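You operate a simulated robot arm through the tools that you are given. There is no shell and no other tool. Be economical: measure what you need, move in short steps, check, and stop when the job is done.

The job below is to be done with a simulated robot arm. You get a single attempt, and the scene is never put back.

JOB
Put the orange holed block on the steel disc. Take the small grey pad and put it on top of the blue block on the cream bench top. Take the flanged tube with a yellow band and put it in the big grey tote. Put the long grey cover on the packing bench top. Pull the middle drawer of the black cabinet open. The order is free. Set down upright: small grey pad.

The check looks at the end state, three seconds after you hand in, the way a careful person would. Anything else that was tipped, shoved, dropped, spilled or broken makes it a failure. Lids that push on must go on centred and level and be pressed home; caps that screw on are set level and turned clockwise until they are tight.

ROBOT AND FRAMES
A 7-joint arm with a fingered hand on a trunk, on a base that drives. Base frame: it is fixed to the floor where the robot stands at the start and does not move with it; the origin is under the middle of the robot, x ahead of it, y to its left, z up; the surface under the hand at the start is at about z = 870. Lengths are in mm, angles in degrees, forces in N, time in s.
With the tool pointing down near the work surface it reaches from about 360 to 840 mm from the robot's upright axis, wherever it stands. Its first joint turns from -115.0 to 115.0 degrees. Places, roughly: big grey tote (56x45x24 cm) [-3100, -1600, 1000]; blue block (6x6x4 cm) [-1300, -2100, 900]; flanged tube with a yellow band (8x8x19 cm) [700, -1200, 900]; long grey cover (24x10x5 cm) [-6600, 4800, 800]; middle drawer of the black cabinet [-1300, 8100, 400]; orange holed block (6x6x4 cm) [500, 200, 200]; packing bench top [-5200, 1300, 900]; small grey pad (5x4x6 cm) [600, 300, 900]; steel disc (9x9x2 cm) [-1800, 900, 900]. Payload 5 kg.
The tool frame sits at the grasp point between the pads (the TCP): z along the fingers, y along the line on which they close. The tips reach 32 mm beyond it. Largest opening 160 mm; the body of the gripper starts 89 mm behind the TCP. The gripper is a hand of 4 fingers: y runs from the thumb to the fingers, the wrist lies at [0, 0, -267] in the tool frame, and closing takes about 1.5 s.
Orientation is that of the tool frame in the base frame, as a unit quaternion [x, y, z, w]. With the fingers straight down and closing along the base's y, the tool's x points along the base's -x, its y along +y and its z along -z.

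CONTROLS
- The arm moves only by the tool apply_moves. Its argument "targets" is text: rows parted by semicolons, each of 7 numbers parted by spaces: the shift along the tool's x, y, z in mm, then the turn, a rotation vector about the tool's x, y, z in rad, then the opening, from 0 (shut) to 1 (fully open). In form: dx dy dz wx wy wz gripper; .... A call has 1 to 20 rows; each row is the pose to reach, as a shift and turn from the pose commanded when the call began, along the tool's axes at that moment. Each row takes 0.2 s and may step no farther than 50 mm and 8.6 degrees from the row before; otherwise, or with a gripper value out of range, the whole call is refused. A pose out of reach is approached as far as the arm can. The call stops where the force on the tool passes 40 N (or 10 N more than at its start, if that is more) or the arm is blocked; 0.2 s more then pass. The fingers move at their own pace (about 108 mm/s each) and stop on an object; they squeeze with about 31 N. The grip force told is the motor's: it shows also when the fingers shut on nothing. Time passes only in rows, and 0.2 s behind the last, so rows that repeat a pose let the fingers close. It gives the time, the measured TCP pose, the force on the tool (base axes), the opening and the grip force at its end, in the units of the frame above (readings bear some noise), with the torque about the TCP (base axes, N m) and any sound that the robot's microphone picked up.
- Cameras (640 x 400 px; columns grow to the right, rows downward): "scene" is now at [9.1, 178.8, 1590.9]; the picture's right is [0.32, -0.95, 0.00], its down [-0.76, -0.26, -0.60] and it looks along [0.57, 0.19, -0.80] (base axes); focal length 284 px, centre (320, 200). "wrist" rides on the gripper at [80, -4, -114] in the tool frame; the picture's right is [0.05, 1.00, 0.00], its down [-0.82, 0.04, -0.58] and it looks along [-0.58, 0.03, 0.82] (tool axes); focal length 265 px, centre (320, 200). There is no depth. A picture from a camera that has moved, and an enlarged one, comes with that camera's place and axes in the base frame and with its lens.
- get_image(camera): a new picture of that camera. No time passes.
- slide_trunk(by): slides the trunk up (or, below 0, down) by that many mm; the arm and the scene camera ride with it, the base frame stays. It gives what a move gives, with no picture.
- roll_base(legs): drives the robot by 1 to 6 legs, each [ahead, turn to the left] in mm and degrees, along the robot's own axes; the way and the turn of a leg run together, so that a leg with both is an arc; at most 1500 mm and 180 degrees a leg. The arm and the cameras ride along, it lands a little off, and it stops where it bumps. It gives what a move gives.
- preshape(shape): the hand has 4 fingers and takes this shape, open, in about a second: jaw (thumb against the fingers, like two jaws); tri (thumb and two fingers); tip (a fingertip pinch); poke (one finger out to press); point (the index stretched); flat (the hand flat); cup (the hand cupped); fist (a fist). The gripper value then closes the fingers along that shape, each until it touches; the sizes above hold for jaw. It gives what a move gives, with no picture.
- turn_head(pan, tilt): turns the head with the scene camera to pan (to the left, within 155 degrees either way) and tilt (down, from -29 to 69), counted from straight ahead of the robot. It gives what a move gives.
- enlarge(camera, box): a new picture of the part [left, top, right, bottom] of that camera's present view, enlarged. No time passes.
- hand_in(): hands the job in; it is judged then, once.

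Work in short steps. Places have to be worked out from the pictures, the camera data and where the tool is seen: move nearer, look again, correct. Check each grasp and each placing, and mend what went wrong. You have 165 turns and 112 pictures in all, those below and enlarged ones among them. Open the gripper and draw the arm clear of the work before you hand the job in, unless the task says otherwise; then end with one line.

The tools are called after ">>>" by a JSON object that holds its "fn" and its "kwargs". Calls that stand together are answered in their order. apply_moves: Moves the arm, as the interface text tells. Its arguments: {"type":"object","properties":{"targets":{"type":"string"}},"required":["targets"]} The other tools are called the same way: slide_trunk (by) slides the trunk up or down; preshape (shape) gives the hand a shape; roll_base (legs) drives the base; turn_head (pan, tilt) turns the head that bears the scene camera; get_image (camera) takes a picture; enlarge (camera, box) takes an enlarged picture of a part of a camera's view; hand_in () hands the job in.

At the start:

```text
time: 0.0
ee_pos: [480.6, 258.5, 1124.7]
tcp_rot: [0.0, 1.0, 0.0, 0.0]
force: [0.3, 1.0, 0.0]
ft_torque: [-0.02, 0.05, -0.03]
grip_width: 159.9
gripper_force: 0.1
shape: jaw
trunk travel left (down, up): [-725.0, 265.0]
robot x, y, heading: [2.5, 0.2, 0.1]
head pan, tilt: [18.7, 53.4]
```

scene: 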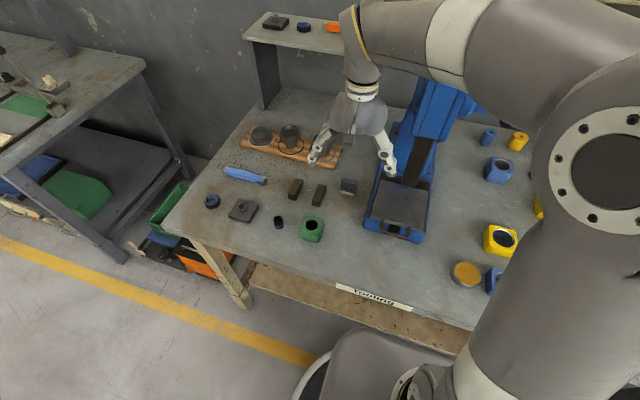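
wrist: 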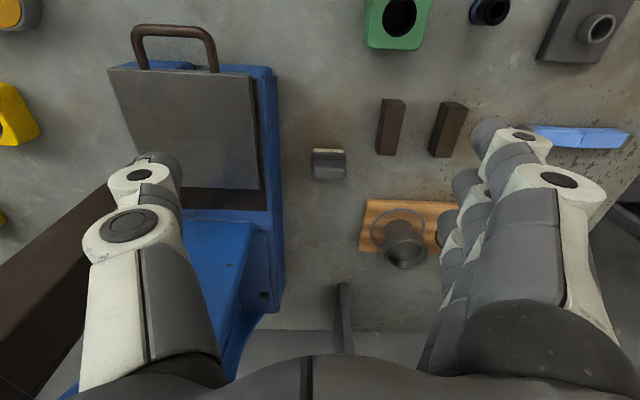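

I start by looking closely at the pad and at the surroundings.

>>> {"fn": "enlarge", "kwargs": {"camera": "wrist", "box": [260, 100, 420, 200]}}

>>> {"fn": "enlarge", "kwargs": {"camera": "scene", "box": [180, 100, 420, 250]}}

```text
4.00 times, centred on (340, 150) of wrist
camera zoom: at [400.1, 254.7, 1239.4], right [-0.05, 1.0, 0.0], down [0.82, 0.04, 0.58], along [0.58, 0.03, -0.82], focal length 1062 px, centre (240, 400)
```

zoom: 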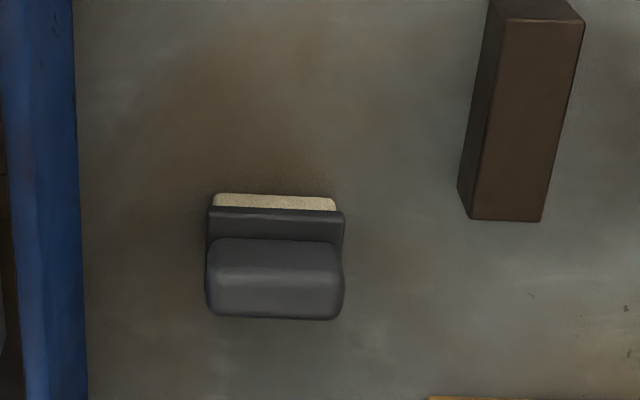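

```text
2.67 times, centred on (300, 175) of scene
camera zoom: at [9.1, 178.8, 1590.9], right [0.32, -0.95, 0.0], down [-0.76, -0.26, -0.6], along [0.57, 0.19, -0.8], focal length 756 px, centre (373, 267)
```

zoom: 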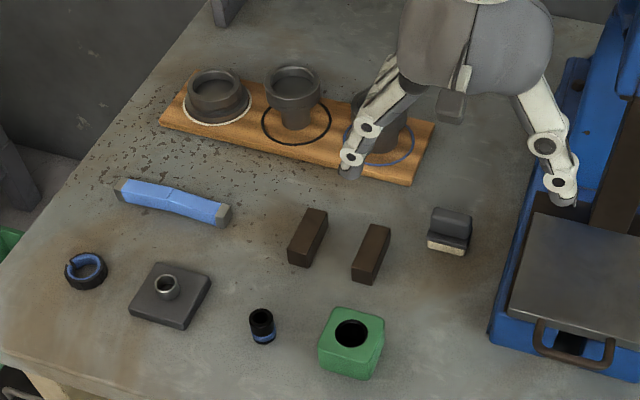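

The pad stands felt-down at about (585, 277), 50 mm wide along y. I move over it with a narrower opening and look again.

>>> {"fn": "apply_moves", "kwargs": {"targets": "-35 6 30 0 0 0 0.6; -70 12 60 0 0 0 0.6; -105 18 95 0 0 0 0.6; -105 18 125 0 0 0 0.6"}}

>>> {"fn": "get_image", "kwargs": {"camera": "wrist"}}

>>> {"fn": "enlarge", "kwargs": {"camera": "scene", "box": [280, 100, 440, 200]}}

```text
time: 1.0
ee_pos: [585.4, 278.1, 998.5]
tcp_rot: [-0.001, 1.0, 0.001, 0.001]
force: [0.8, 0.8, -0.7]
ft_torque: [0.0, 0.04, 0.0]
grip_width: 96.5
gripper_force: 0.1
shape: jaw
trunk travel left (down, up): [-725.0, 265.0]
robot x, y, heading: [4.7, 4.7, -0.1]
head pan, tilt: [18.7, 53.4]
```

```text
107 pictures are left
camera wrist: at [506.4, 274.1, 1113.3], right [-0.05, 1.0, 0.0], down [0.82, 0.04, 0.58], along [0.58, 0.03, -0.82], focal length 265 px, centre (320, 200)
```

wrist: 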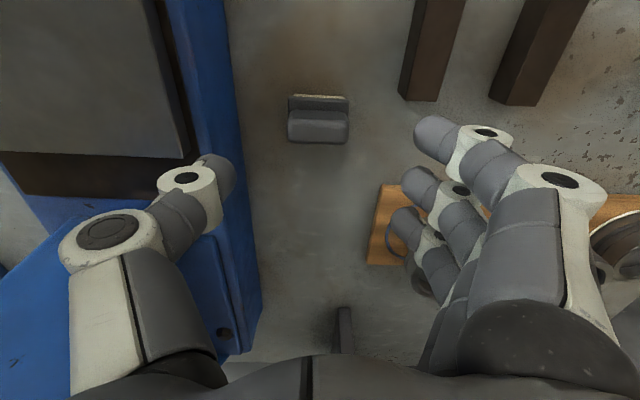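

```text
4.00 times, centred on (360, 150) of scene
camera zoom: at [9.3, 179.0, 1590.9], right [0.32, -0.95, 0.0], down [-0.76, -0.26, -0.6], along [0.56, 0.19, -0.8], focal length 1134 px, centre (160, 400)
```

zoom: 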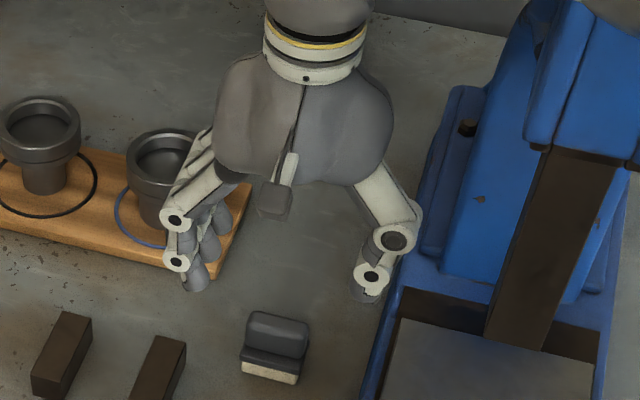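

Pad is centred near (584, 277), about 50–60 mm high. I narrow the opening to stay clear of the blue press, and descend to z ≈ 910.

>>> {"fn": "apply_moves", "kwargs": {"targets": "1 -1 0 0 0 0 0.47; 1 -1 30 0 0 0 0.47; 1 -1 60 0 0 0 0.47; 1 -1 88 0 0 0 0.47"}}

>>> {"fn": "get_image", "kwargs": {"camera": "wrist"}}

>>> {"fn": "enlarge", "kwargs": {"camera": "scene", "box": [280, 100, 440, 200]}}

```text
time: 2.0
ee_pos: [583.6, 278.0, 910.9]
tcp_rot: [-0.001, 1.0, 0.0, 0.0]
force: [0.2, 2.9, -0.4]
ft_torque: [-0.09, 0.0, 0.09]
grip_width: 74.5
gripper_force: 0.1
shape: jaw
trunk travel left (down, up): [-725.0, 265.0]
robot x, y, heading: [1.2, -2.3, -0.2]
head pan, tilt: [18.7, 53.4]
```

```text
105 pictures are left
camera wrist: at [504.0, 272.8, 1025.7], right [-0.05, 1.0, 0.0], down [0.82, 0.04, 0.58], along [0.58, 0.03, -0.82], focal length 265 px, centre (320, 200)
```

wrist: 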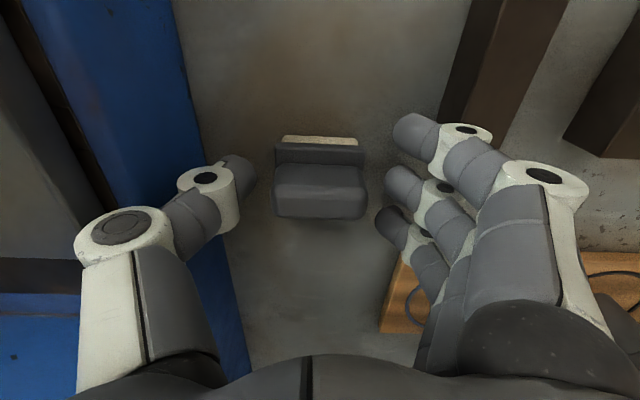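

```text
4.00 times, centred on (360, 150) of scene
camera zoom: at [9.1, 179.3, 1590.9], right [0.32, -0.95, 0.0], down [-0.76, -0.26, -0.6], along [0.57, 0.19, -0.8], focal length 1134 px, centre (160, 400)
```

zoom: 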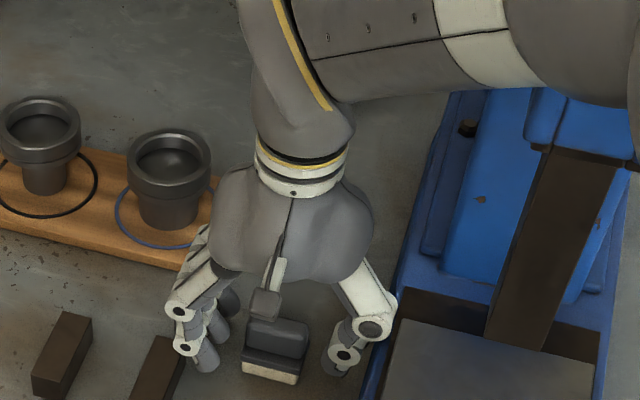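

The pad sits between thumb and fingers and all is clear. I close.

>>> {"fn": "apply_moves", "kwargs": {"targets": "0 0 0 0 0 0 0.3; 0 0 0 0 0 0 0.2; 0 0 0 0 0 0 0; 0 0 0 0 0 0 0; 0 0 0 0 0 0 0; 0 0 0 0 0 0 0; 0 0 -15 0 0 0 0; 0 0 -30 0 0 0 0"}}

>>> {"fn": "get_image", "kwargs": {"camera": "wrist"}}

```text
time: 3.8
ee_pos: [583.1, 277.0, 940.5]
tcp_rot: [-0.001, 1.0, 0.0, 0.0]
force: [0.3, -0.2, -0.8]
ft_torque: [-0.05, -0.02, -0.03]
grip_width: 25.2
gripper_force: 30.7
shape: jaw
trunk travel left (down, up): [-725.0, 265.0]
robot x, y, heading: [-0.3, -4.6, -0.0]
head pan, tilt: [18.7, 53.4]
```

```text
103 pictures are left
camera wrist: at [503.4, 272.3, 1056.2], right [-0.05, 1.0, 0.0], down [0.82, 0.04, 0.58], along [0.58, 0.03, -0.82], focal length 265 px, centre (320, 200)
```

wrist: 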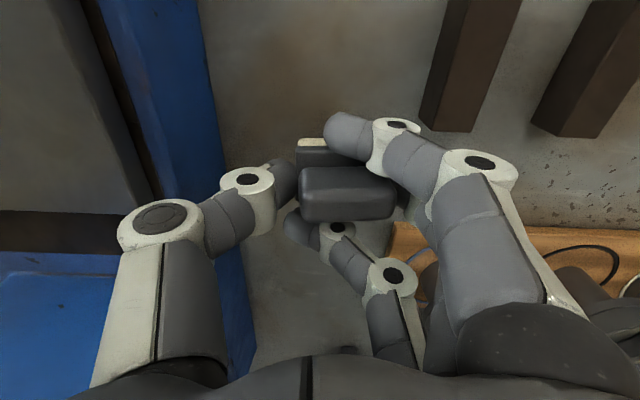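

The lift seems to hold; one finger curled behind the pad. I check the pad's attitude from the head camera.

>>> {"fn": "enlarge", "kwargs": {"camera": "scene", "box": [300, 120, 380, 200]}}

```text
5.00 times, centred on (340, 160) of scene
camera zoom: at [9.0, 179.0, 1590.8], right [0.32, -0.95, 0.0], down [-0.76, -0.26, -0.6], along [0.57, 0.19, -0.8], focal length 1418 px, centre (220, 400)
```

zoom: 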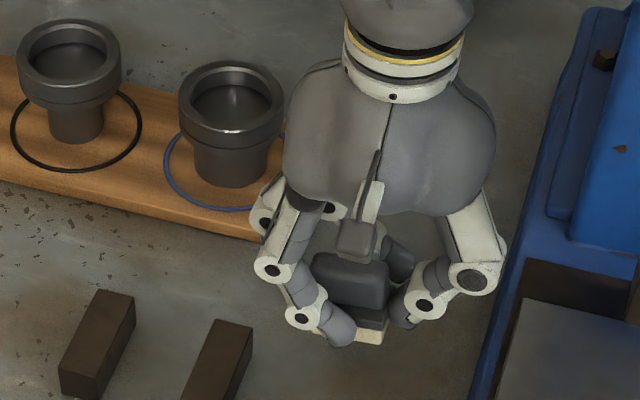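

Pad held level. I raise it and pull it in, then look around to plan driving.

>>> {"fn": "apply_moves", "kwargs": {"targets": "0 0 -50 0 0 0 0; 0 0 -100 0 0 0 0; 0 0 -150 0 0 0 0; 45 0 -170 0 0 0 0; 90 0 -190 0 0 0 0; 135 0 -210 0 0 0 0; 170 0 -210 0 0 0 0"}}

>>> {"fn": "turn_head", "kwargs": {"pan": -80, "tilt": 25}}

>>> {"fn": "get_image", "kwargs": {"camera": "scene"}}

>>> {"fn": "turn_head", "kwargs": {"pan": -150, "tilt": 25}}

>>> {"fn": "get_image", "kwargs": {"camera": "scene"}}

>>> {"fn": "turn_head", "kwargs": {"pan": 150, "tilt": 20}}

>>> {"fn": "get_image", "kwargs": {"camera": "scene"}}

>>> {"fn": "turn_head", "kwargs": {"pan": 85, "tilt": 15}}

>>> {"fn": "get_image", "kwargs": {"camera": "scene"}}

```text
time: 5.4
ee_pos: [413.3, 275.9, 1152.0]
tcp_rot: [0.0, 1.0, 0.0, -0.001]
force: [0.3, -1.6, -0.5]
ft_torque: [-0.02, -0.01, 0.01]
grip_width: 24.9
gripper_force: 30.9
shape: jaw
trunk travel left (down, up): [-725.0, 265.0]
robot x, y, heading: [-1.5, -1.6, 0.1]
head pan, tilt: [18.7, 53.4]
```

```text
time: 7.2
ee_pos: [415.8, 276.1, 1152.1]
tcp_rot: [0.0, 1.0, -0.001, 0.0]
force: [0.0, 0.5, 0.2]
ft_torque: [-0.03, 0.01, -0.02]
grip_width: 24.9
gripper_force: 30.9
shape: jaw
trunk travel left (down, up): [-725.0, 265.0]
robot x, y, heading: [-0.0, -2.0, 0.1]
head pan, tilt: [-80.0, 25.0]
```

```text
101 pictures are left
camera scene: at [-44.7, 64.5, 1632.8], right [-0.98, -0.17, 0.0], down [-0.07, 0.42, -0.91], along [0.16, -0.89, -0.42], focal length 284 px, centre (320, 200)
```

scene: 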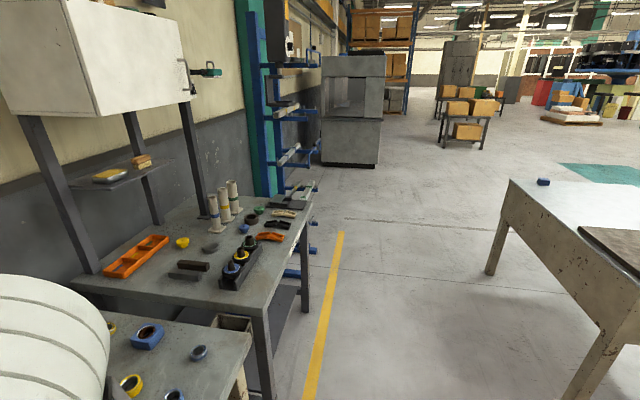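

```text
time: 8.6
ee_pos: [416.3, 275.6, 1152.9]
tcp_rot: [0.001, 1.0, 0.0, 0.0]
force: [-0.5, -0.2, -0.3]
ft_torque: [-0.03, -0.03, -0.01]
grip_width: 24.7
gripper_force: 30.9
shape: jaw
trunk travel left (down, up): [-725.0, 265.0]
robot x, y, heading: [2.3, -1.0, -0.1]
head pan, tilt: [-150.0, 25.0]
```

```text
100 pictures are left
camera scene: at [-140.6, 109.1, 1632.8], right [-0.5, 0.87, 0.0], down [0.37, 0.21, -0.91], along [-0.78, -0.45, -0.42], focal length 284 px, centre (320, 200)
```

scene: 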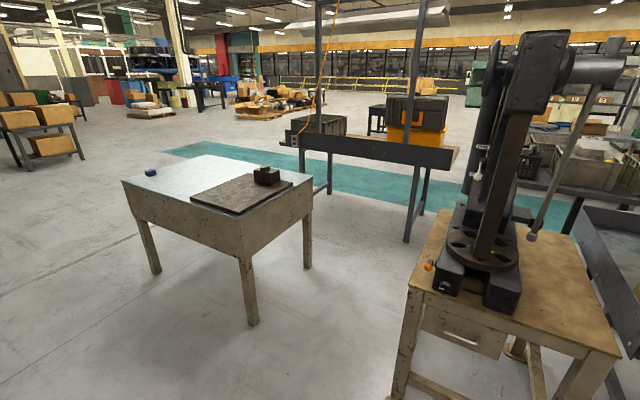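

```text
time: 12.7
ee_pos: [415.6, 276.5, 1152.6]
tcp_rot: [0.0, 1.0, 0.0, 0.0]
force: [-0.1, 0.6, 0.1]
ft_torque: [0.0, 0.0, -0.01]
grip_width: 24.6
gripper_force: 30.7
shape: jaw
trunk travel left (down, up): [-725.0, 265.0]
robot x, y, heading: [-0.2, 0.3, -0.1]
head pan, tilt: [150.0, 20.0]
```

```text
99 pictures are left
camera scene: at [-141.4, 201.8, 1640.9], right [0.5, 0.87, 0.0], down [0.3, -0.17, -0.94], along [-0.81, 0.47, -0.34], focal length 284 px, centre (320, 200)
```

scene: 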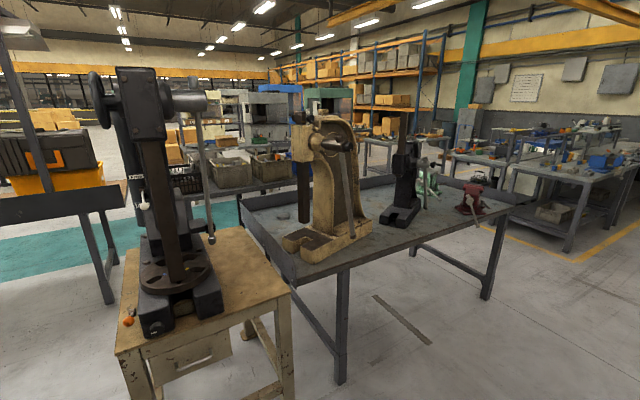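

```text
time: 14.0
ee_pos: [415.4, 276.3, 1151.9]
tcp_rot: [0.0, 1.0, -0.001, 0.001]
force: [0.0, 0.8, -1.3]
ft_torque: [-0.02, -0.01, 0.01]
grip_width: 25.0
gripper_force: 31.3
shape: jaw
trunk travel left (down, up): [-725.0, 265.0]
robot x, y, heading: [3.9, 0.1, 0.1]
head pan, tilt: [85.0, 15.0]
```

```text
98 pictures are left
camera scene: at [-52.7, 248.3, 1649.0], right [1.0, -0.09, 0.0], down [-0.02, -0.26, -0.97], along [0.08, 0.96, -0.26], focal length 284 px, centre (320, 200)
```

scene: 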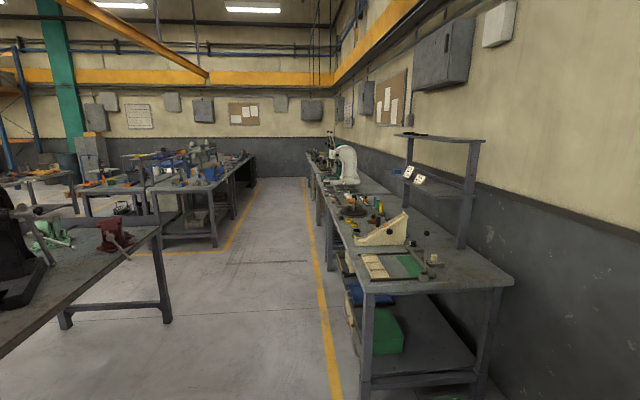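

Blue block at about (-1277, -2057); its bench spans roughly x -1870…-1110. I back off, drive to about (-650, -2057), and face it.

>>> {"fn": "roll_base", "kwargs": {"legs": [[-300, 0], [0, -99.7], [1100, 0], [987, 0], [0, -80.3]]}}

>>> {"fn": "turn_head", "kwargs": {"pan": 0, "tilt": 45}}

>>> {"fn": "get_image", "kwargs": {"camera": "scene"}}

>>> {"fn": "get_image", "kwargs": {"camera": "wrist"}}

```text
time: 33.8
ee_pos: [-1084.6, -2353.8, 1151.3]
tcp_rot: [1.0, -0.008, 0.0, 0.0]
force: [-0.5, -1.0, -0.2]
ft_torque: [0.0, 0.01, 0.01]
grip_width: 24.9
gripper_force: 31.3
shape: jaw
trunk travel left (down, up): [-725.0, 265.0]
robot x, y, heading: [-663.3, -2085.4, 179.1]
head pan, tilt: [85.0, 15.0]
```

```text
time: 35.4
ee_pos: [-1084.3, -2354.7, 1151.9]
tcp_rot: [1.0, -0.008, 0.0, 0.0]
force: [-0.5, -0.5, -0.5]
ft_torque: [0.0, 0.01, 0.0]
grip_width: 24.3
gripper_force: 30.8
shape: jaw
trunk travel left (down, up): [-725.0, 265.0]
robot x, y, heading: [-661.8, -2085.5, 179.3]
head pan, tilt: [0.0, 45.0]
```

```text
97 pictures are left
camera scene: at [-689.5, -2242.8, 1602.2], right [0.01, 1.0, 0.0], down [0.71, -0.01, -0.71], along [-0.71, 0.01, -0.71], focal length 284 px, centre (320, 200)
```

scene: 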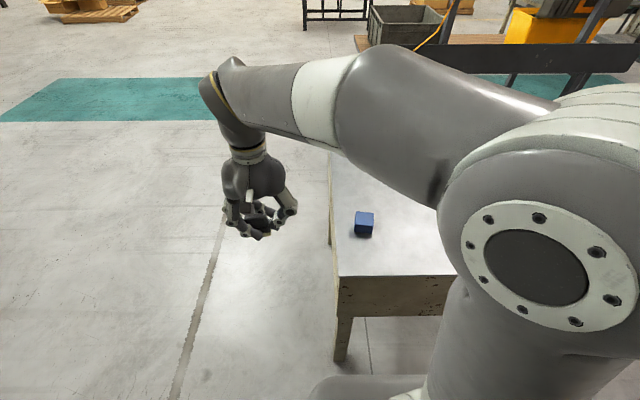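

```text
96 pictures are left
camera wrist: at [-1002.8, -2351.9, 1265.9], right [0.04, -1.0, 0.0], down [-0.82, -0.03, 0.58], along [-0.58, -0.02, -0.82], focal length 265 px, centre (320, 200)
```

wrist: 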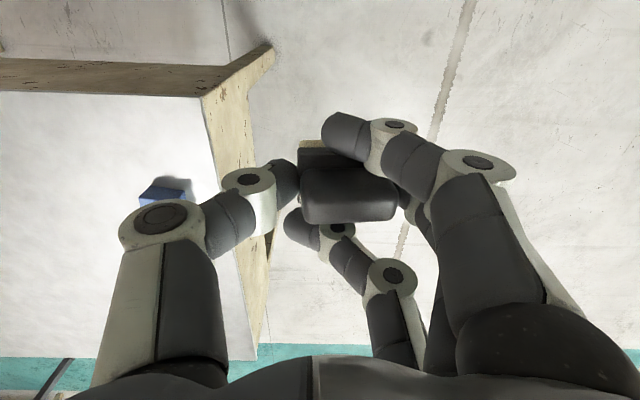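

The block is in view. I enlarge it to measure.

>>> {"fn": "enlarge", "kwargs": {"camera": "scene", "box": [324, 195, 404, 245]}}

```text
8.00 times, centred on (364, 220) of scene
camera zoom: at [-689.5, -2242.8, 1602.2], right [0.01, 1.0, 0.0], down [0.71, -0.01, -0.71], along [-0.71, 0.01, -0.71], focal length 2269 px, centre (-32, 40)
```

zoom: 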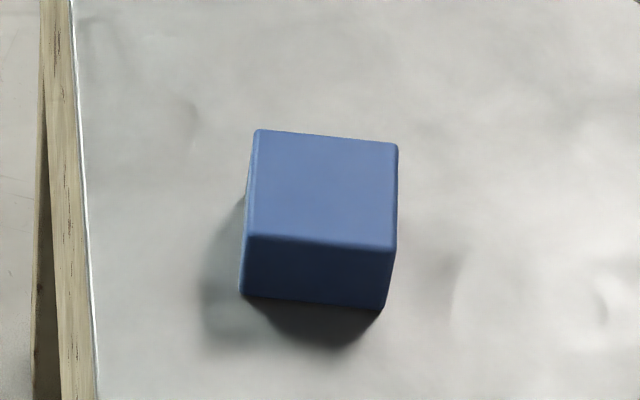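

Block centre near (-1308, -2088), top about z 890–905. I move the pad above it at z ≈ 1040 and look again.

>>> {"fn": "apply_moves", "kwargs": {"targets": "-28 -33 0 0 0 0 0; -57 -66 0 0 0 0 0; -85 -98 10 0 0 0 0; -114 -131 20 0 0 0 0; -142 -164 40 0 0 0 0; -170 -196 60 0 0 0 0; -199 -229 80 0 0 0 0; -227 -262 95 0 0 0 0; -227 -262 110 0 0 0 0"}}

>>> {"fn": "get_image", "kwargs": {"camera": "wrist"}}

>>> {"fn": "enlarge", "kwargs": {"camera": "scene", "box": [300, 130, 428, 230]}}

```text
time: 37.4
ee_pos: [-1307.5, -2090.1, 1040.3]
tcp_rot: [1.0, -0.007, 0.0, 0.0]
force: [-0.4, 0.8, 0.8]
ft_torque: [-0.01, 0.0, 0.04]
grip_width: 24.8
gripper_force: 31.2
shape: jaw
trunk travel left (down, up): [-725.0, 265.0]
robot x, y, heading: [-661.0, -2082.6, 179.5]
head pan, tilt: [0.0, 45.0]
```

```text
94 pictures are left
camera wrist: at [-1225.9, -2086.9, 1154.7], right [0.04, -1.0, 0.0], down [-0.82, -0.03, 0.58], along [-0.58, -0.02, -0.82], focal length 265 px, centre (320, 200)
```

wrist: 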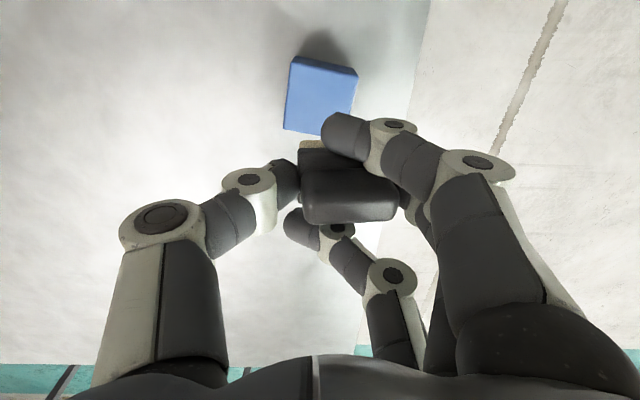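

```text
4.00 times, centred on (364, 180) of scene
camera zoom: at [-689.4, -2242.9, 1602.2], right [0.01, 1.0, 0.0], down [0.71, -0.01, -0.71], along [-0.71, 0.01, -0.71], focal length 1134 px, centre (144, 280)
```

zoom: 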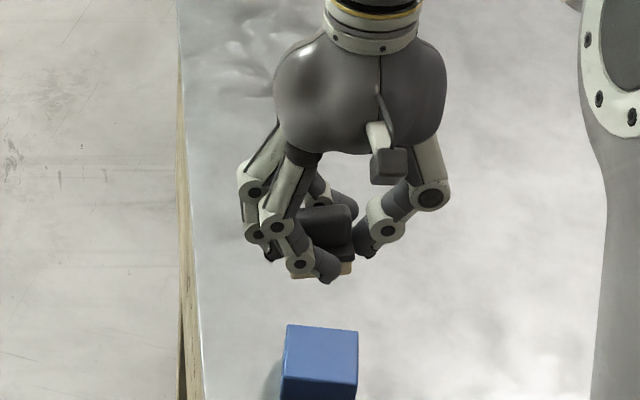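

The block top is about z 889, centre (-1294, -2090). The pad seems shifted some 10–15 mm toward the fingers, so I enlarge both views.

>>> {"fn": "enlarge", "kwargs": {"camera": "wrist", "box": [260, 40, 420, 240]}}

>>> {"fn": "enlarge", "kwargs": {"camera": "scene", "box": [355, 160, 405, 240]}}

```text
2.00 times, centred on (340, 140) of wrist
camera zoom: at [-1225.9, -2086.9, 1154.7], right [0.04, -1.0, 0.0], down [-0.82, -0.03, 0.58], along [-0.58, -0.02, -0.82], focal length 531 px, centre (280, 320)
```

zoom: 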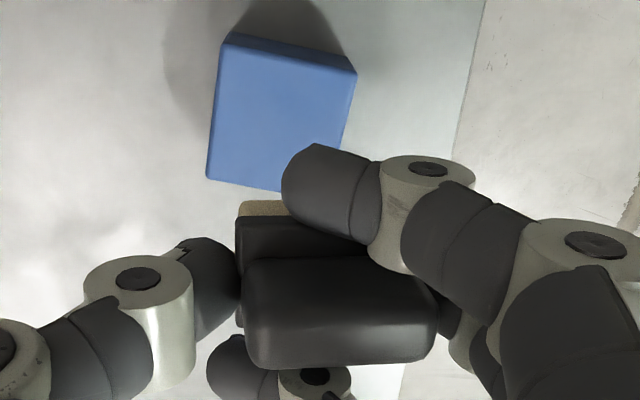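

```text
5.00 times, centred on (380, 200) of scene
camera zoom: at [-689.4, -2242.9, 1602.2], right [0.01, 1.0, 0.0], down [0.71, -0.01, -0.71], along [-0.71, 0.01, -0.71], focal length 1418 px, centre (20, 200)
```

zoom: 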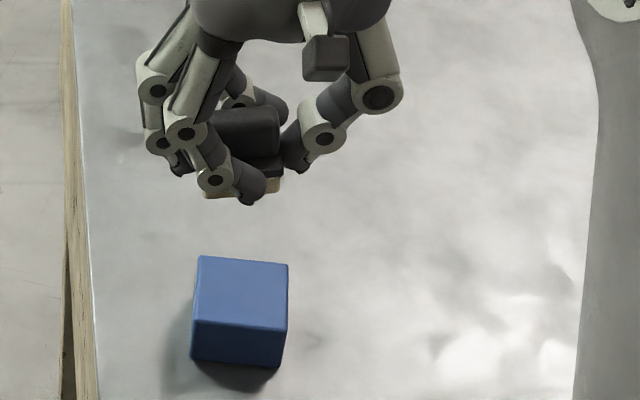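

Combining both cameras: block top z≈917, centre (-1290, -2091); pad sole centre about (-1312, -2103), bottom ≈ TCP−41. I shift by (+22, +12) and descend to 15 mm above.

>>> {"fn": "apply_moves", "kwargs": {"targets": "22 -12 0 0 0 0 0; 22 -12 35 0 0 0 0; 22 -12 62 0 0 0 0; 22 -12 62 0 0 0 0"}}

>>> {"fn": "enlarge", "kwargs": {"camera": "wrist", "box": [240, 40, 400, 240]}}

>>> {"fn": "enlarge", "kwargs": {"camera": "scene", "box": [335, 170, 415, 240]}}

```text
time: 38.4
ee_pos: [-1285.3, -2077.2, 978.8]
tcp_rot: [1.0, -0.008, 0.0, 0.001]
force: [0.2, 0.3, -0.4]
ft_torque: [0.0, 0.02, -0.02]
grip_width: 24.7
gripper_force: 30.6
shape: jaw
trunk travel left (down, up): [-725.0, 265.0]
robot x, y, heading: [-665.0, -2083.8, 179.4]
head pan, tilt: [0.0, 45.0]
```

```text
2.00 times, centred on (320, 140) of wrist
camera zoom: at [-1204.2, -2074.6, 1093.5], right [0.04, -1.0, 0.0], down [-0.82, -0.03, 0.58], along [-0.58, -0.02, -0.82], focal length 531 px, centre (320, 320)
```

zoom: 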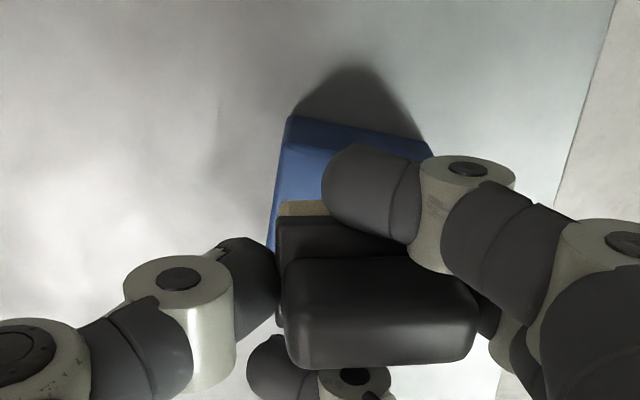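

```text
5.71 times, centred on (375, 205) of scene
camera zoom: at [-689.3, -2242.6, 1602.3], right [0.01, 1.0, 0.0], down [0.71, -0.01, -0.71], along [-0.71, 0.01, -0.71], focal length 1621 px, centre (6, 171)
```

zoom: 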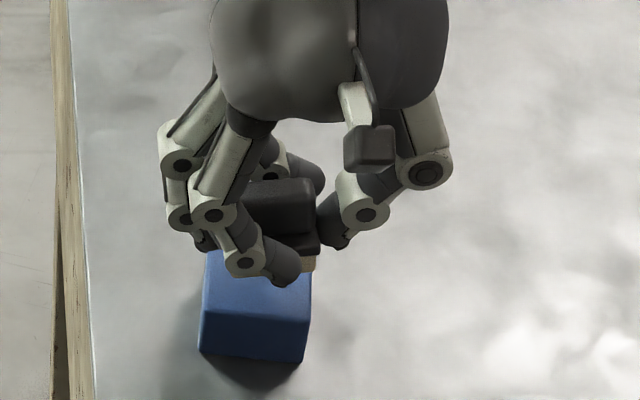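

Alignment looks good (pad inside the block's edges). I descend slowly to contact near TCP z ≈ 958.

>>> {"fn": "apply_moves", "kwargs": {"targets": "0 0 8 0 0 0 0; 0 0 14 0 0 0 0; 0 0 17 0 0 0 0; 0 0 18.5 0 0 0 0; 0 0 20 0 0 0 0"}}

>>> {"fn": "enlarge", "kwargs": {"camera": "scene", "box": [335, 180, 415, 240]}}

```text
time: 39.6
ee_pos: [-1285.7, -2077.0, 959.1]
tcp_rot: [1.0, -0.007, 0.001, 0.0]
force: [-0.5, 0.0, -0.5]
ft_torque: [-0.03, 0.0, 0.01]
grip_width: 24.6
gripper_force: 30.5
shape: jaw
trunk travel left (down, up): [-725.0, 265.0]
robot x, y, heading: [-663.5, -2081.6, 179.1]
head pan, tilt: [0.0, 45.0]
```

```text
6.67 times, centred on (375, 210) of scene
camera zoom: at [-689.6, -2242.6, 1602.2], right [0.01, 1.0, 0.0], down [0.71, -0.01, -0.71], along [-0.71, 0.01, -0.71], focal length 1891 px, centre (-47, 133)
```

zoom: 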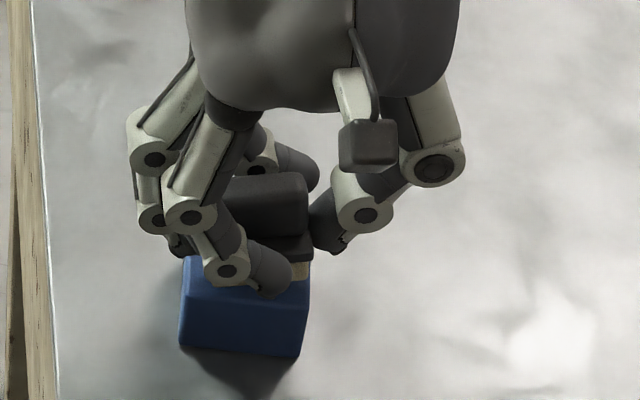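

No contact yet; it's very near. I go on in 1 mm steps.

>>> {"fn": "apply_moves", "kwargs": {"targets": "0 0 1 0 0 0 0; 0 0 2 0 0 0 0; 0 0 3 0 0 0 0"}}

>>> {"fn": "apply_moves", "kwargs": {"targets": "0 0 1 0 0 0 0; 0 0 2 0 0 0 0; 0 0 3 0 0 0 0"}}

```text
time: 40.4
ee_pos: [-1285.3, -2078.3, 955.3]
tcp_rot: [1.0, -0.008, 0.0, 0.0]
force: [-1.0, -0.7, -0.5]
ft_torque: [0.01, -0.01, 0.01]
grip_width: 24.6
gripper_force: 30.9
shape: jaw
trunk travel left (down, up): [-725.0, 265.0]
robot x, y, heading: [-663.1, -2082.3, 179.1]
head pan, tilt: [0.0, 45.0]
```

```text
time: 41.2
ee_pos: [-1285.4, -2077.6, 952.4]
tcp_rot: [1.0, -0.008, 0.0, 0.001]
force: [-0.2, 0.0, 0.3]
ft_torque: [0.03, 0.0, -0.02]
grip_width: 24.6
gripper_force: 31.0
shape: jaw
trunk travel left (down, up): [-725.0, 265.0]
robot x, y, heading: [-666.1, -2080.7, 179.0]
head pan, tilt: [0.0, 45.0]
```

Still no force; a bit further.

>>> {"fn": "apply_moves", "kwargs": {"targets": "0 0 1 0 0 0 0; 0 0 2 0 0 0 0; 0 0 3 0 0 0 0"}}

>>> {"fn": "enlarge", "kwargs": {"camera": "scene", "box": [350, 200, 390, 230]}}

```text
time: 42.0
ee_pos: [-1283.9, -2076.2, 951.5]
tcp_rot: [1.0, -0.009, 0.0, 0.0]
force: [1.5, 2.1, 10.1]
ft_torque: [-0.27, 0.0, 0.05]
grip_width: 24.6
gripper_force: 31.8
shape: jaw
trunk travel left (down, up): [-725.0, 265.0]
robot x, y, heading: [-661.1, -2083.8, 179.2]
head pan, tilt: [0.0, 45.0]
```

```text
13.33 times, centred on (370, 215) of scene
camera zoom: at [-688.5, -2242.4, 1602.4], right [0.01, 1.0, 0.0], down [0.71, -0.01, -0.71], along [-0.71, 0.01, -0.71], focal length 3781 px, centre (-347, 0)
```

zoom: 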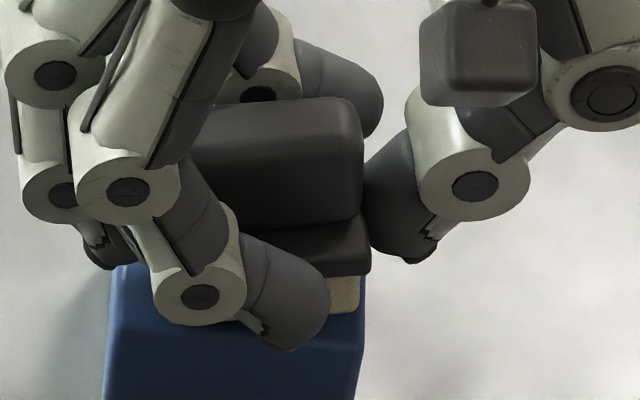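

Contact (10 N) with the felt on the block. I open in small steps.

>>> {"fn": "apply_moves", "kwargs": {"targets": "0 0 -1 0 0 0 0.1; 0 0 -1 0 0 0 0.2; 0 0 -1 0 0 0 0.3; 0 0 -1 0 0 0 0.4; 0 0 -1 0 0 0 0.5; 0 0 -1 0 0 0 0.5; 0 0 -1 0 0 0 0.5"}}

>>> {"fn": "enlarge", "kwargs": {"camera": "scene", "box": [335, 180, 415, 240]}}

>>> {"fn": "enlarge", "kwargs": {"camera": "wrist", "box": [200, 60, 440, 240]}}

```text
time: 43.6
ee_pos: [-1285.2, -2078.1, 950.6]
tcp_rot: [1.0, -0.008, 0.0, 0.0]
force: [-0.3, 0.2, 0.3]
ft_torque: [0.05, 0.0, 0.04]
grip_width: 79.2
gripper_force: 0.1
shape: jaw
trunk travel left (down, up): [-725.0, 265.0]
robot x, y, heading: [-667.7, -2080.8, 179.3]
head pan, tilt: [0.0, 45.0]
```

```text
6.67 times, centred on (375, 210) of scene
camera zoom: at [-689.5, -2242.6, 1602.2], right [0.01, 1.0, 0.0], down [0.71, -0.01, -0.71], along [-0.71, 0.01, -0.71], focal length 1891 px, centre (-47, 133)
```

zoom: 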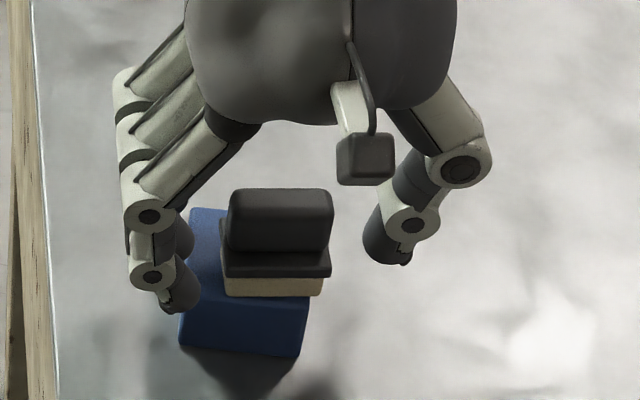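

```text
2.22 times, centred on (320, 150) of wrist
camera zoom: at [-1203.9, -2074.8, 1065.9], right [0.04, -1.0, 0.0], down [-0.82, -0.03, 0.58], along [-0.58, -0.02, -0.82], focal length 590 px, centre (320, 311)
```

zoom: 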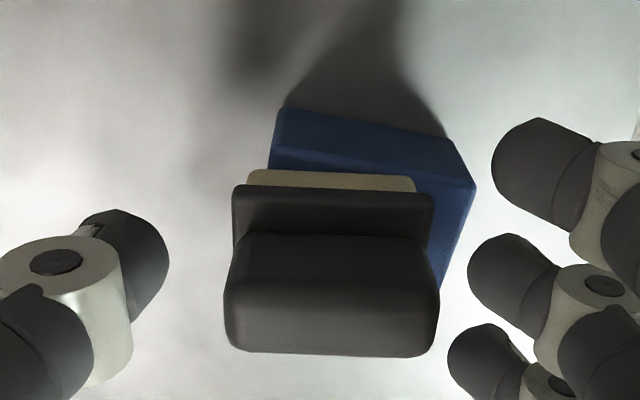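

Upright but it slid about 12 mm off centre toward the thumb side on release. I nudge it back by moving the open hand so that the thumb pushes it along tool +y.

>>> {"fn": "apply_moves", "kwargs": {"targets": "0 6 0 0 0 0 0.5; 0 12 0 0 0 0 0.5; 0 15 0 0 0 0 0.5; 0 18 0 0 0 0 0.5; 0 21 0 0 0 0 0.5; 0 24 0 0 0 0 0.5"}}

>>> {"fn": "enlarge", "kwargs": {"camera": "wrist", "box": [200, 60, 440, 240]}}

```text
time: 45.0
ee_pos: [-1287.0, -2101.2, 951.0]
tcp_rot: [1.0, -0.007, 0.0, -0.001]
force: [-0.1, 0.8, 1.2]
ft_torque: [0.01, -0.04, 0.03]
grip_width: 79.8
gripper_force: 0.1
shape: jaw
trunk travel left (down, up): [-725.0, 265.0]
robot x, y, heading: [-666.2, -2083.8, 179.0]
head pan, tilt: [0.0, 45.0]
```

```text
2.22 times, centred on (320, 150) of wrist
camera zoom: at [-1204.4, -2098.6, 1065.6], right [0.04, -1.0, 0.0], down [-0.82, -0.03, 0.58], along [-0.58, -0.02, -0.82], focal length 590 px, centre (320, 311)
```

zoom: 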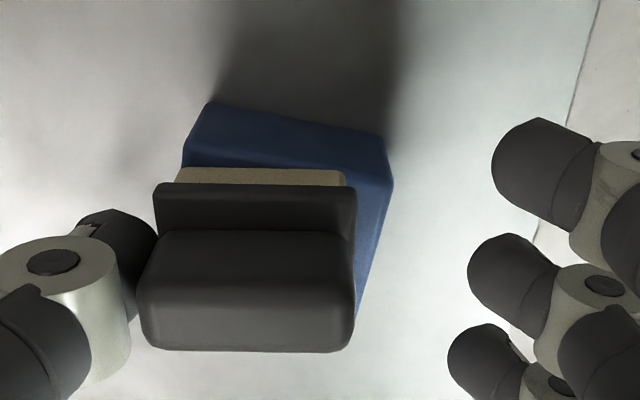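

Thumb now touches the pad. I push about 8 mm more.

>>> {"fn": "apply_moves", "kwargs": {"targets": "0 3 0 0 0 0 0.5; 0 6 0 0 0 0 0.5; 0 8 0 0 0 0 0.5; 0 8 0 0 0 0 0.5"}}

>>> {"fn": "enlarge", "kwargs": {"camera": "wrist", "box": [200, 60, 440, 240]}}

>>> {"fn": "enlarge", "kwargs": {"camera": "scene", "box": [335, 180, 415, 240]}}

```text
time: 46.0
ee_pos: [-1285.8, -2109.4, 950.6]
tcp_rot: [1.0, -0.007, 0.0, -0.001]
force: [-0.7, 1.9, 0.7]
ft_torque: [0.03, -0.02, 0.01]
grip_width: 79.7
gripper_force: 0.1
shape: jaw
trunk travel left (down, up): [-725.0, 265.0]
robot x, y, heading: [-663.6, -2087.6, 179.1]
head pan, tilt: [0.0, 45.0]
```

```text
2.22 times, centred on (320, 150) of wrist
camera zoom: at [-1204.1, -2107.0, 1065.5], right [0.04, -1.0, 0.0], down [-0.82, -0.03, 0.58], along [-0.58, -0.02, -0.82], focal length 590 px, centre (320, 311)
```

zoom: 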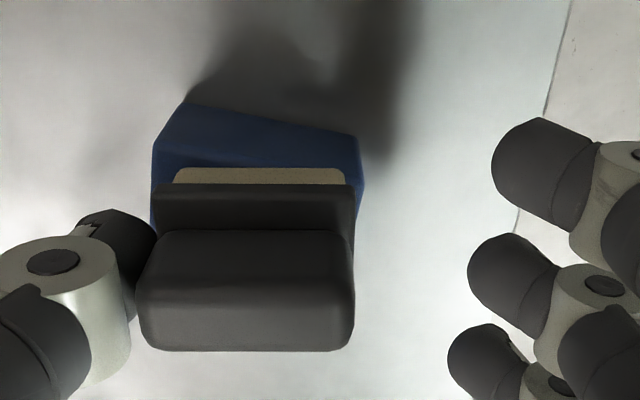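

```text
6.67 times, centred on (375, 210) of scene
camera zoom: at [-689.5, -2242.5, 1602.3], right [0.01, 1.0, 0.0], down [0.71, -0.01, -0.71], along [-0.71, 0.01, -0.71], focal length 1891 px, centre (-47, 133)
```

zoom: 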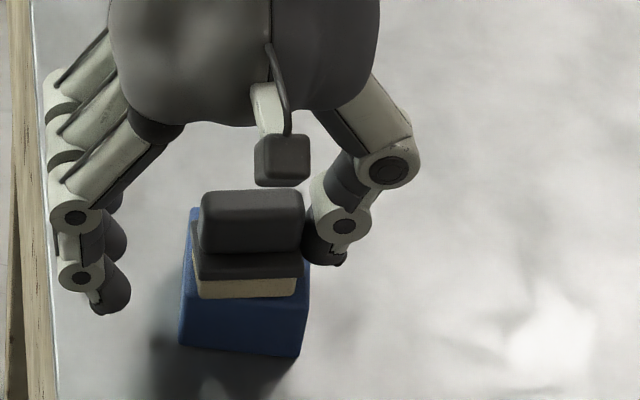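

Pad is now well centred and upright. I back the thumb off, then rise.

>>> {"fn": "apply_moves", "kwargs": {"targets": "0 -6 0 0 0 0 0.5; 0 -10 0 0 0 0 0.5; 0 -12 -20 0 0 0 0.5; 0 -12 -60 0 0 0 0.5; 0 -12 -110 0 0 0 0.5; 0 -12 -160 0 0 0 0.5; 0 -12 -200 0 0 0 0.5; 50 -12 -200 0 0 0 0.5; 100 -12 -200 0 0 0 0.5; 150 -12 -200 0 0 0 0.5; 200 -12 -200 0 0 0 0.5"}}

>>> {"fn": "enlarge", "kwargs": {"camera": "scene", "box": [335, 180, 415, 240]}}

>>> {"fn": "turn_head", "kwargs": {"pan": 60, "tilt": 25}}

>>> {"fn": "get_image", "kwargs": {"camera": "scene"}}

>>> {"fn": "turn_head", "kwargs": {"pan": 150, "tilt": 30}}

>>> {"fn": "get_image", "kwargs": {"camera": "scene"}}

```text
time: 48.4
ee_pos: [-1081.7, -2101.5, 1152.6]
tcp_rot: [1.0, -0.007, -0.001, 0.0]
force: [0.6, 0.0, 0.9]
ft_torque: [-0.02, 0.04, 0.03]
grip_width: 80.3
gripper_force: 0.2
shape: jaw
trunk travel left (down, up): [-725.0, 265.0]
robot x, y, heading: [-666.9, -2088.8, 179.2]
head pan, tilt: [0.0, 45.0]
```

```text
6.67 times, centred on (375, 210) of scene
camera zoom: at [-687.7, -2242.7, 1602.3], right [0.01, 1.0, 0.0], down [0.71, -0.01, -0.71], along [-0.71, 0.01, -0.71], focal length 1891 px, centre (-47, 133)
```

zoom: 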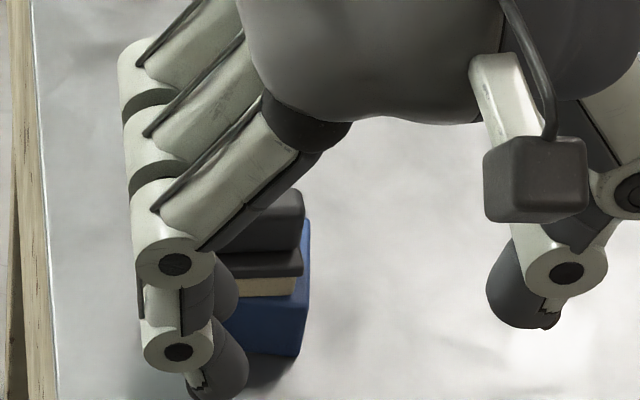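

```text
time: 49.7
ee_pos: [-1084.9, -2103.2, 1152.9]
tcp_rot: [1.0, -0.008, 0.0, 0.0]
force: [-0.6, -0.7, -0.1]
ft_torque: [-0.04, 0.01, 0.0]
grip_width: 79.8
gripper_force: 0.1
shape: jaw
trunk travel left (down, up): [-725.0, 265.0]
robot x, y, heading: [-663.9, -2086.8, 178.9]
head pan, tilt: [60.0, 25.0]
```

```text
80 pictures are left
camera scene: at [-655.4, -2322.9, 1632.8], right [-0.86, 0.51, 0.0], down [0.22, 0.36, -0.91], along [-0.47, -0.78, -0.42], focal length 284 px, centre (320, 200)
```

scene: 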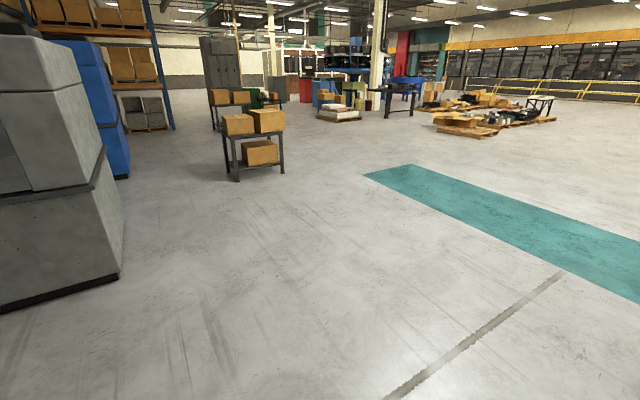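

```text
time: 51.4
ee_pos: [-1084.7, -2102.2, 1151.9]
tcp_rot: [1.0, -0.007, 0.0, 0.0]
force: [0.3, 0.0, 0.2]
ft_torque: [-0.03, 0.01, -0.03]
grip_width: 80.2
gripper_force: 0.1
shape: jaw
trunk travel left (down, up): [-725.0, 265.0]
robot x, y, heading: [-664.5, -2081.8, 179.1]
head pan, tilt: [150.0, 30.0]
```

```text
79 pictures are left
camera scene: at [-530.5, -2290.3, 1624.9], right [-0.51, -0.86, 0.0], down [-0.43, 0.26, -0.87], along [0.74, -0.44, -0.5], focal length 284 px, centre (320, 200)
```

scene: 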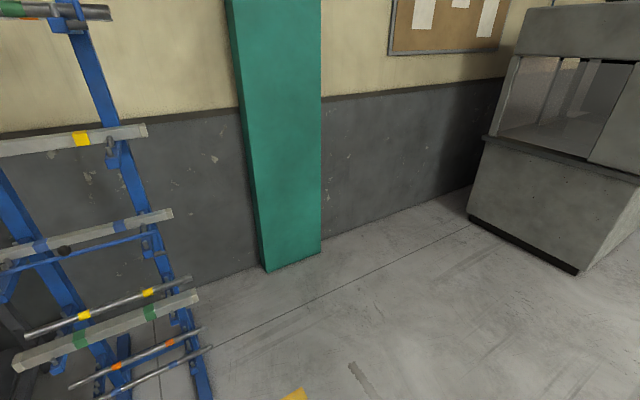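

The pad stays on the block. Next the tube: three tubes stand near x≈735, y≈-1090…-1360 on the second table. I drive to about (20, -1230) facing +x.

>>> {"fn": "roll_base", "kwargs": {"legs": [[0, -127.7], [1090, 0], [0, -51.5]]}}

>>> {"fn": "turn_head", "kwargs": {"pan": 0, "tilt": 45}}

>>> {"fn": "get_image", "kwargs": {"camera": "scene"}}

```text
time: 64.5
ee_pos: [393.1, -1147.4, 1151.5]
tcp_rot: [-0.026, 1.0, 0.0, 0.0]
force: [0.3, 0.5, 0.9]
ft_torque: [0.03, 0.0, 0.01]
grip_width: 79.8
gripper_force: 0.0
shape: jaw
trunk travel left (down, up): [-725.0, 265.0]
robot x, y, heading: [-25.6, -1193.9, 2.8]
head pan, tilt: [150.0, 30.0]
```

```text
time: 66.8
ee_pos: [393.3, -1146.4, 1152.8]
tcp_rot: [-0.026, 1.0, 0.0, 0.0]
force: [-0.3, -0.7, 0.8]
ft_torque: [-0.01, -0.06, -0.03]
grip_width: 79.5
gripper_force: 0.1
shape: jaw
trunk travel left (down, up): [-725.0, 265.0]
robot x, y, heading: [-29.2, -1192.3, 3.1]
head pan, tilt: [0.0, 45.0]
```

```text
78 pictures are left
camera scene: at [-11.3, -1036.7, 1602.2], right [0.05, -1.0, 0.0], down [-0.71, -0.04, -0.71], along [0.71, 0.04, -0.71], focal length 284 px, centre (320, 200)
```

scene: 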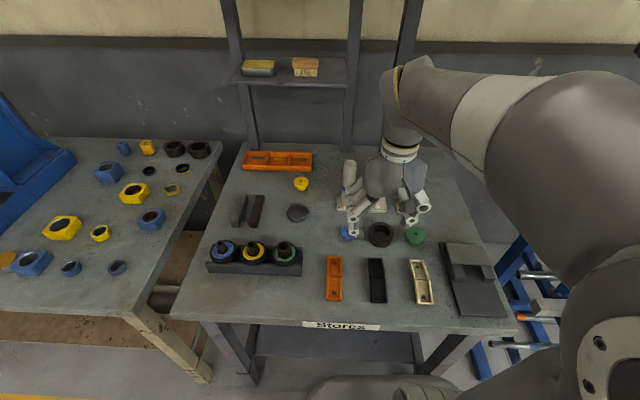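

The hand hides the tubes; I use the wrist camera.

>>> {"fn": "get_image", "kwargs": {"camera": "wrist"}}

>>> {"fn": "enlarge", "kwargs": {"camera": "scene", "box": [320, 130, 450, 250]}}

```text
77 pictures are left
camera wrist: at [314.5, -1155.3, 1266.5], right [-0.1, 0.99, 0.0], down [0.81, 0.08, 0.58], along [0.57, 0.06, -0.82], focal length 265 px, centre (320, 200)
```

wrist: 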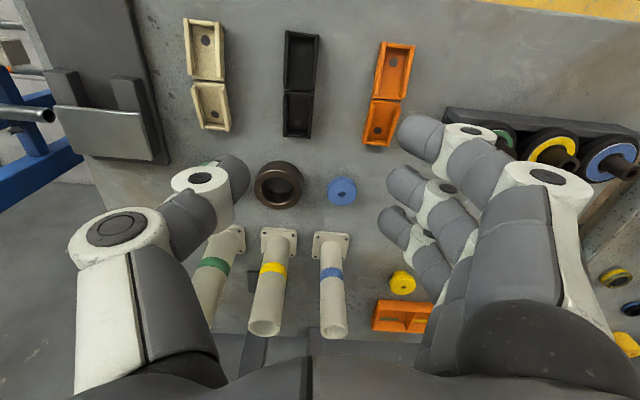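

```text
3.33 times, centred on (385, 190) of scene
camera zoom: at [-11.3, -1036.7, 1602.2], right [0.05, -1.0, 0.0], down [-0.71, -0.04, -0.71], along [0.71, 0.04, -0.71], focal length 945 px, centre (103, 233)
```

zoom: 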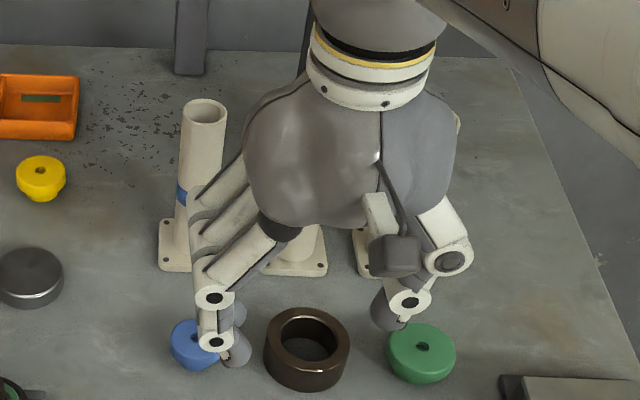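

The yellow-banded tube is the middle one, at about (687, -1201), top ≈ 1058, pipe ≈ 45 mm. I move above it at z 1150.

>>> {"fn": "apply_moves", "kwargs": {"targets": "-42 -10 0 0 0 0 0.5; -83 -20 0 0 0 0 0.5; -125 -30 0 0 0 0 0.5; -166 -40 0 0 0 0 0.5; -208 -50 0 0 0 0 0.5; -250 -60 0 0 0 0 0.5; -291 -69 0 0 0 0 0.5; -291 -69 0 0 0 0 0.5"}}

>>> {"fn": "get_image", "kwargs": {"camera": "wrist"}}

>>> {"fn": "enlarge", "kwargs": {"camera": "scene", "box": [290, 90, 450, 210]}}

```text
time: 68.6
ee_pos: [687.7, -1200.2, 1152.2]
tcp_rot: [-0.026, 1.0, 0.0, 0.0]
force: [-1.3, -1.2, 0.8]
ft_torque: [0.0, -0.04, -0.01]
grip_width: 79.8
gripper_force: 0.1
shape: jaw
trunk travel left (down, up): [-725.0, 265.0]
robot x, y, heading: [-24.1, -1192.6, 2.8]
head pan, tilt: [0.0, 45.0]
```

```text
75 pictures are left
camera wrist: at [608.0, -1209.0, 1267.2], right [-0.1, 0.99, 0.0], down [0.81, 0.08, 0.58], along [0.57, 0.06, -0.82], focal length 265 px, centre (320, 200)
```

wrist: 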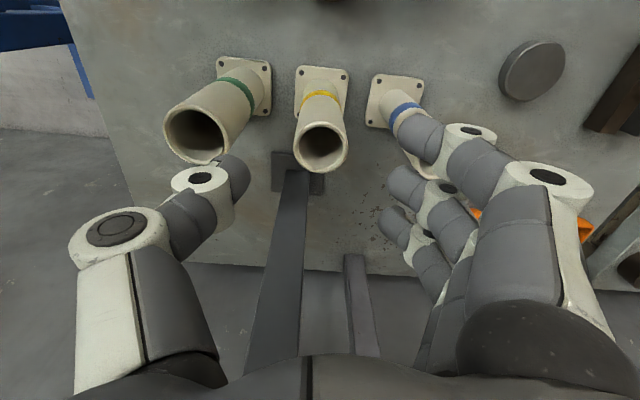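

```text
3.33 times, centred on (370, 150) of scene
camera zoom: at [-11.8, -1036.7, 1602.3], right [0.05, -1.0, 0.0], down [-0.71, -0.04, -0.71], along [0.71, 0.04, -0.71], focal length 945 px, centre (153, 367)
```

zoom: 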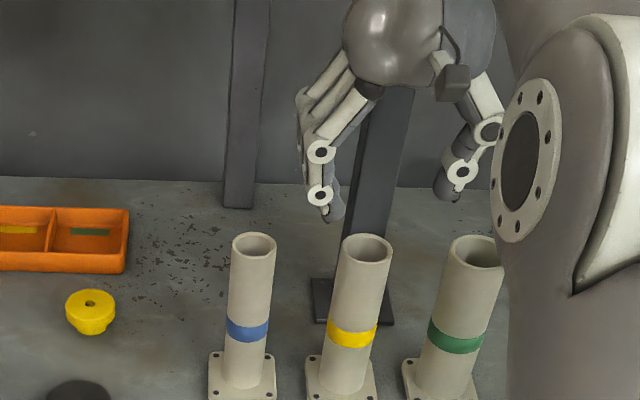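

Tube top centre at about (698, -1196), rim Ø46. I narrow to ~68 mm, centre, and descend to TCP z ≈ 1038, above neighbours' interference.

>>> {"fn": "apply_moves", "kwargs": {"targets": "-10 3.5 0 0 0 0 0.43; -10 3.5 30 0 0 0 0.43; -10 3.5 60 0 0 0 0.43; -10 3.5 90 0 0 0 0.43; -10 3.5 114 0 0 0 0.43"}}

>>> {"fn": "get_image", "kwargs": {"camera": "wrist"}}

```text
time: 69.8
ee_pos: [697.2, -1196.8, 1036.8]
tcp_rot: [-0.027, 1.0, 0.0, 0.0]
force: [0.2, 0.3, 0.3]
ft_torque: [0.02, 0.0, 0.0]
grip_width: 69.5
gripper_force: 0.0
shape: jaw
trunk travel left (down, up): [-725.0, 265.0]
robot x, y, heading: [-26.0, -1188.0, 2.7]
head pan, tilt: [0.0, 45.0]
```

```text
73 pictures are left
camera wrist: at [618.0, -1204.2, 1151.6], right [-0.1, 0.99, 0.0], down [0.81, 0.08, 0.58], along [0.57, 0.06, -0.82], focal length 265 px, centre (320, 200)
```

wrist: 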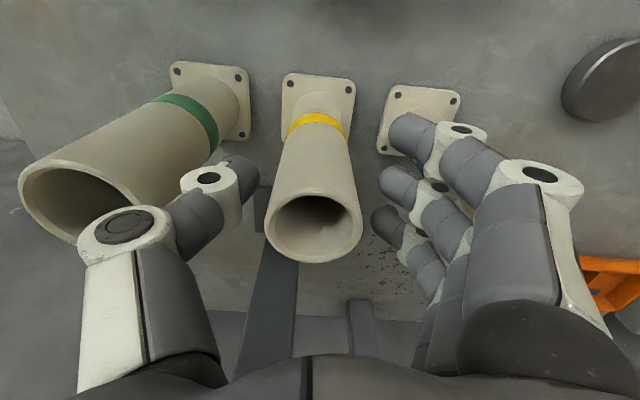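

Tube centred between thumb and fingers. I close and check before lifting.

>>> {"fn": "apply_moves", "kwargs": {"targets": "0 0 0 0 0 0 0.3; 0 0 0 0 0 0 0.25; 0 0 0 0 0 0 0.2; 0 0 0 0 0 0 0.1; 0 0 0 0 0 0 0; 0 0 0 0 0 0 0; 0 0 0 0 0 0 0; 0 0 0 0 0 0 0"}}

>>> {"fn": "get_image", "kwargs": {"camera": "wrist"}}

```text
time: 71.6
ee_pos: [695.4, -1196.0, 1037.9]
tcp_rot: [-0.026, 1.0, 0.0, 0.0]
force: [-0.5, -0.5, -0.6]
ft_torque: [0.1, -0.02, 0.01]
grip_width: 26.5
gripper_force: 31.1
shape: jaw
trunk travel left (down, up): [-725.0, 265.0]
robot x, y, heading: [-20.6, -1191.0, 2.9]
head pan, tilt: [0.0, 45.0]
```

```text
72 pictures are left
camera wrist: at [617.6, -1204.2, 1152.3], right [-0.1, 0.99, 0.0], down [0.81, 0.08, 0.58], along [0.57, 0.06, -0.82], focal length 265 px, centre (320, 200)
```

wrist: 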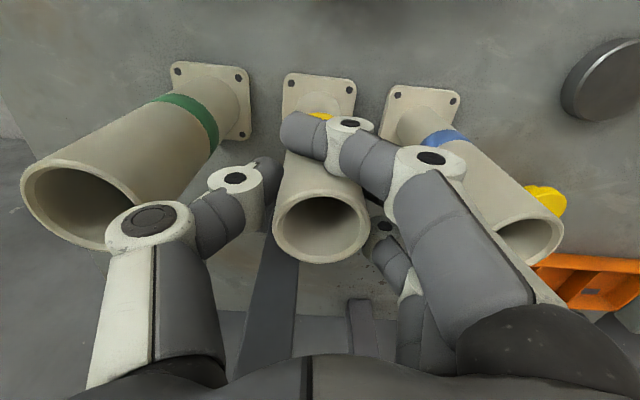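

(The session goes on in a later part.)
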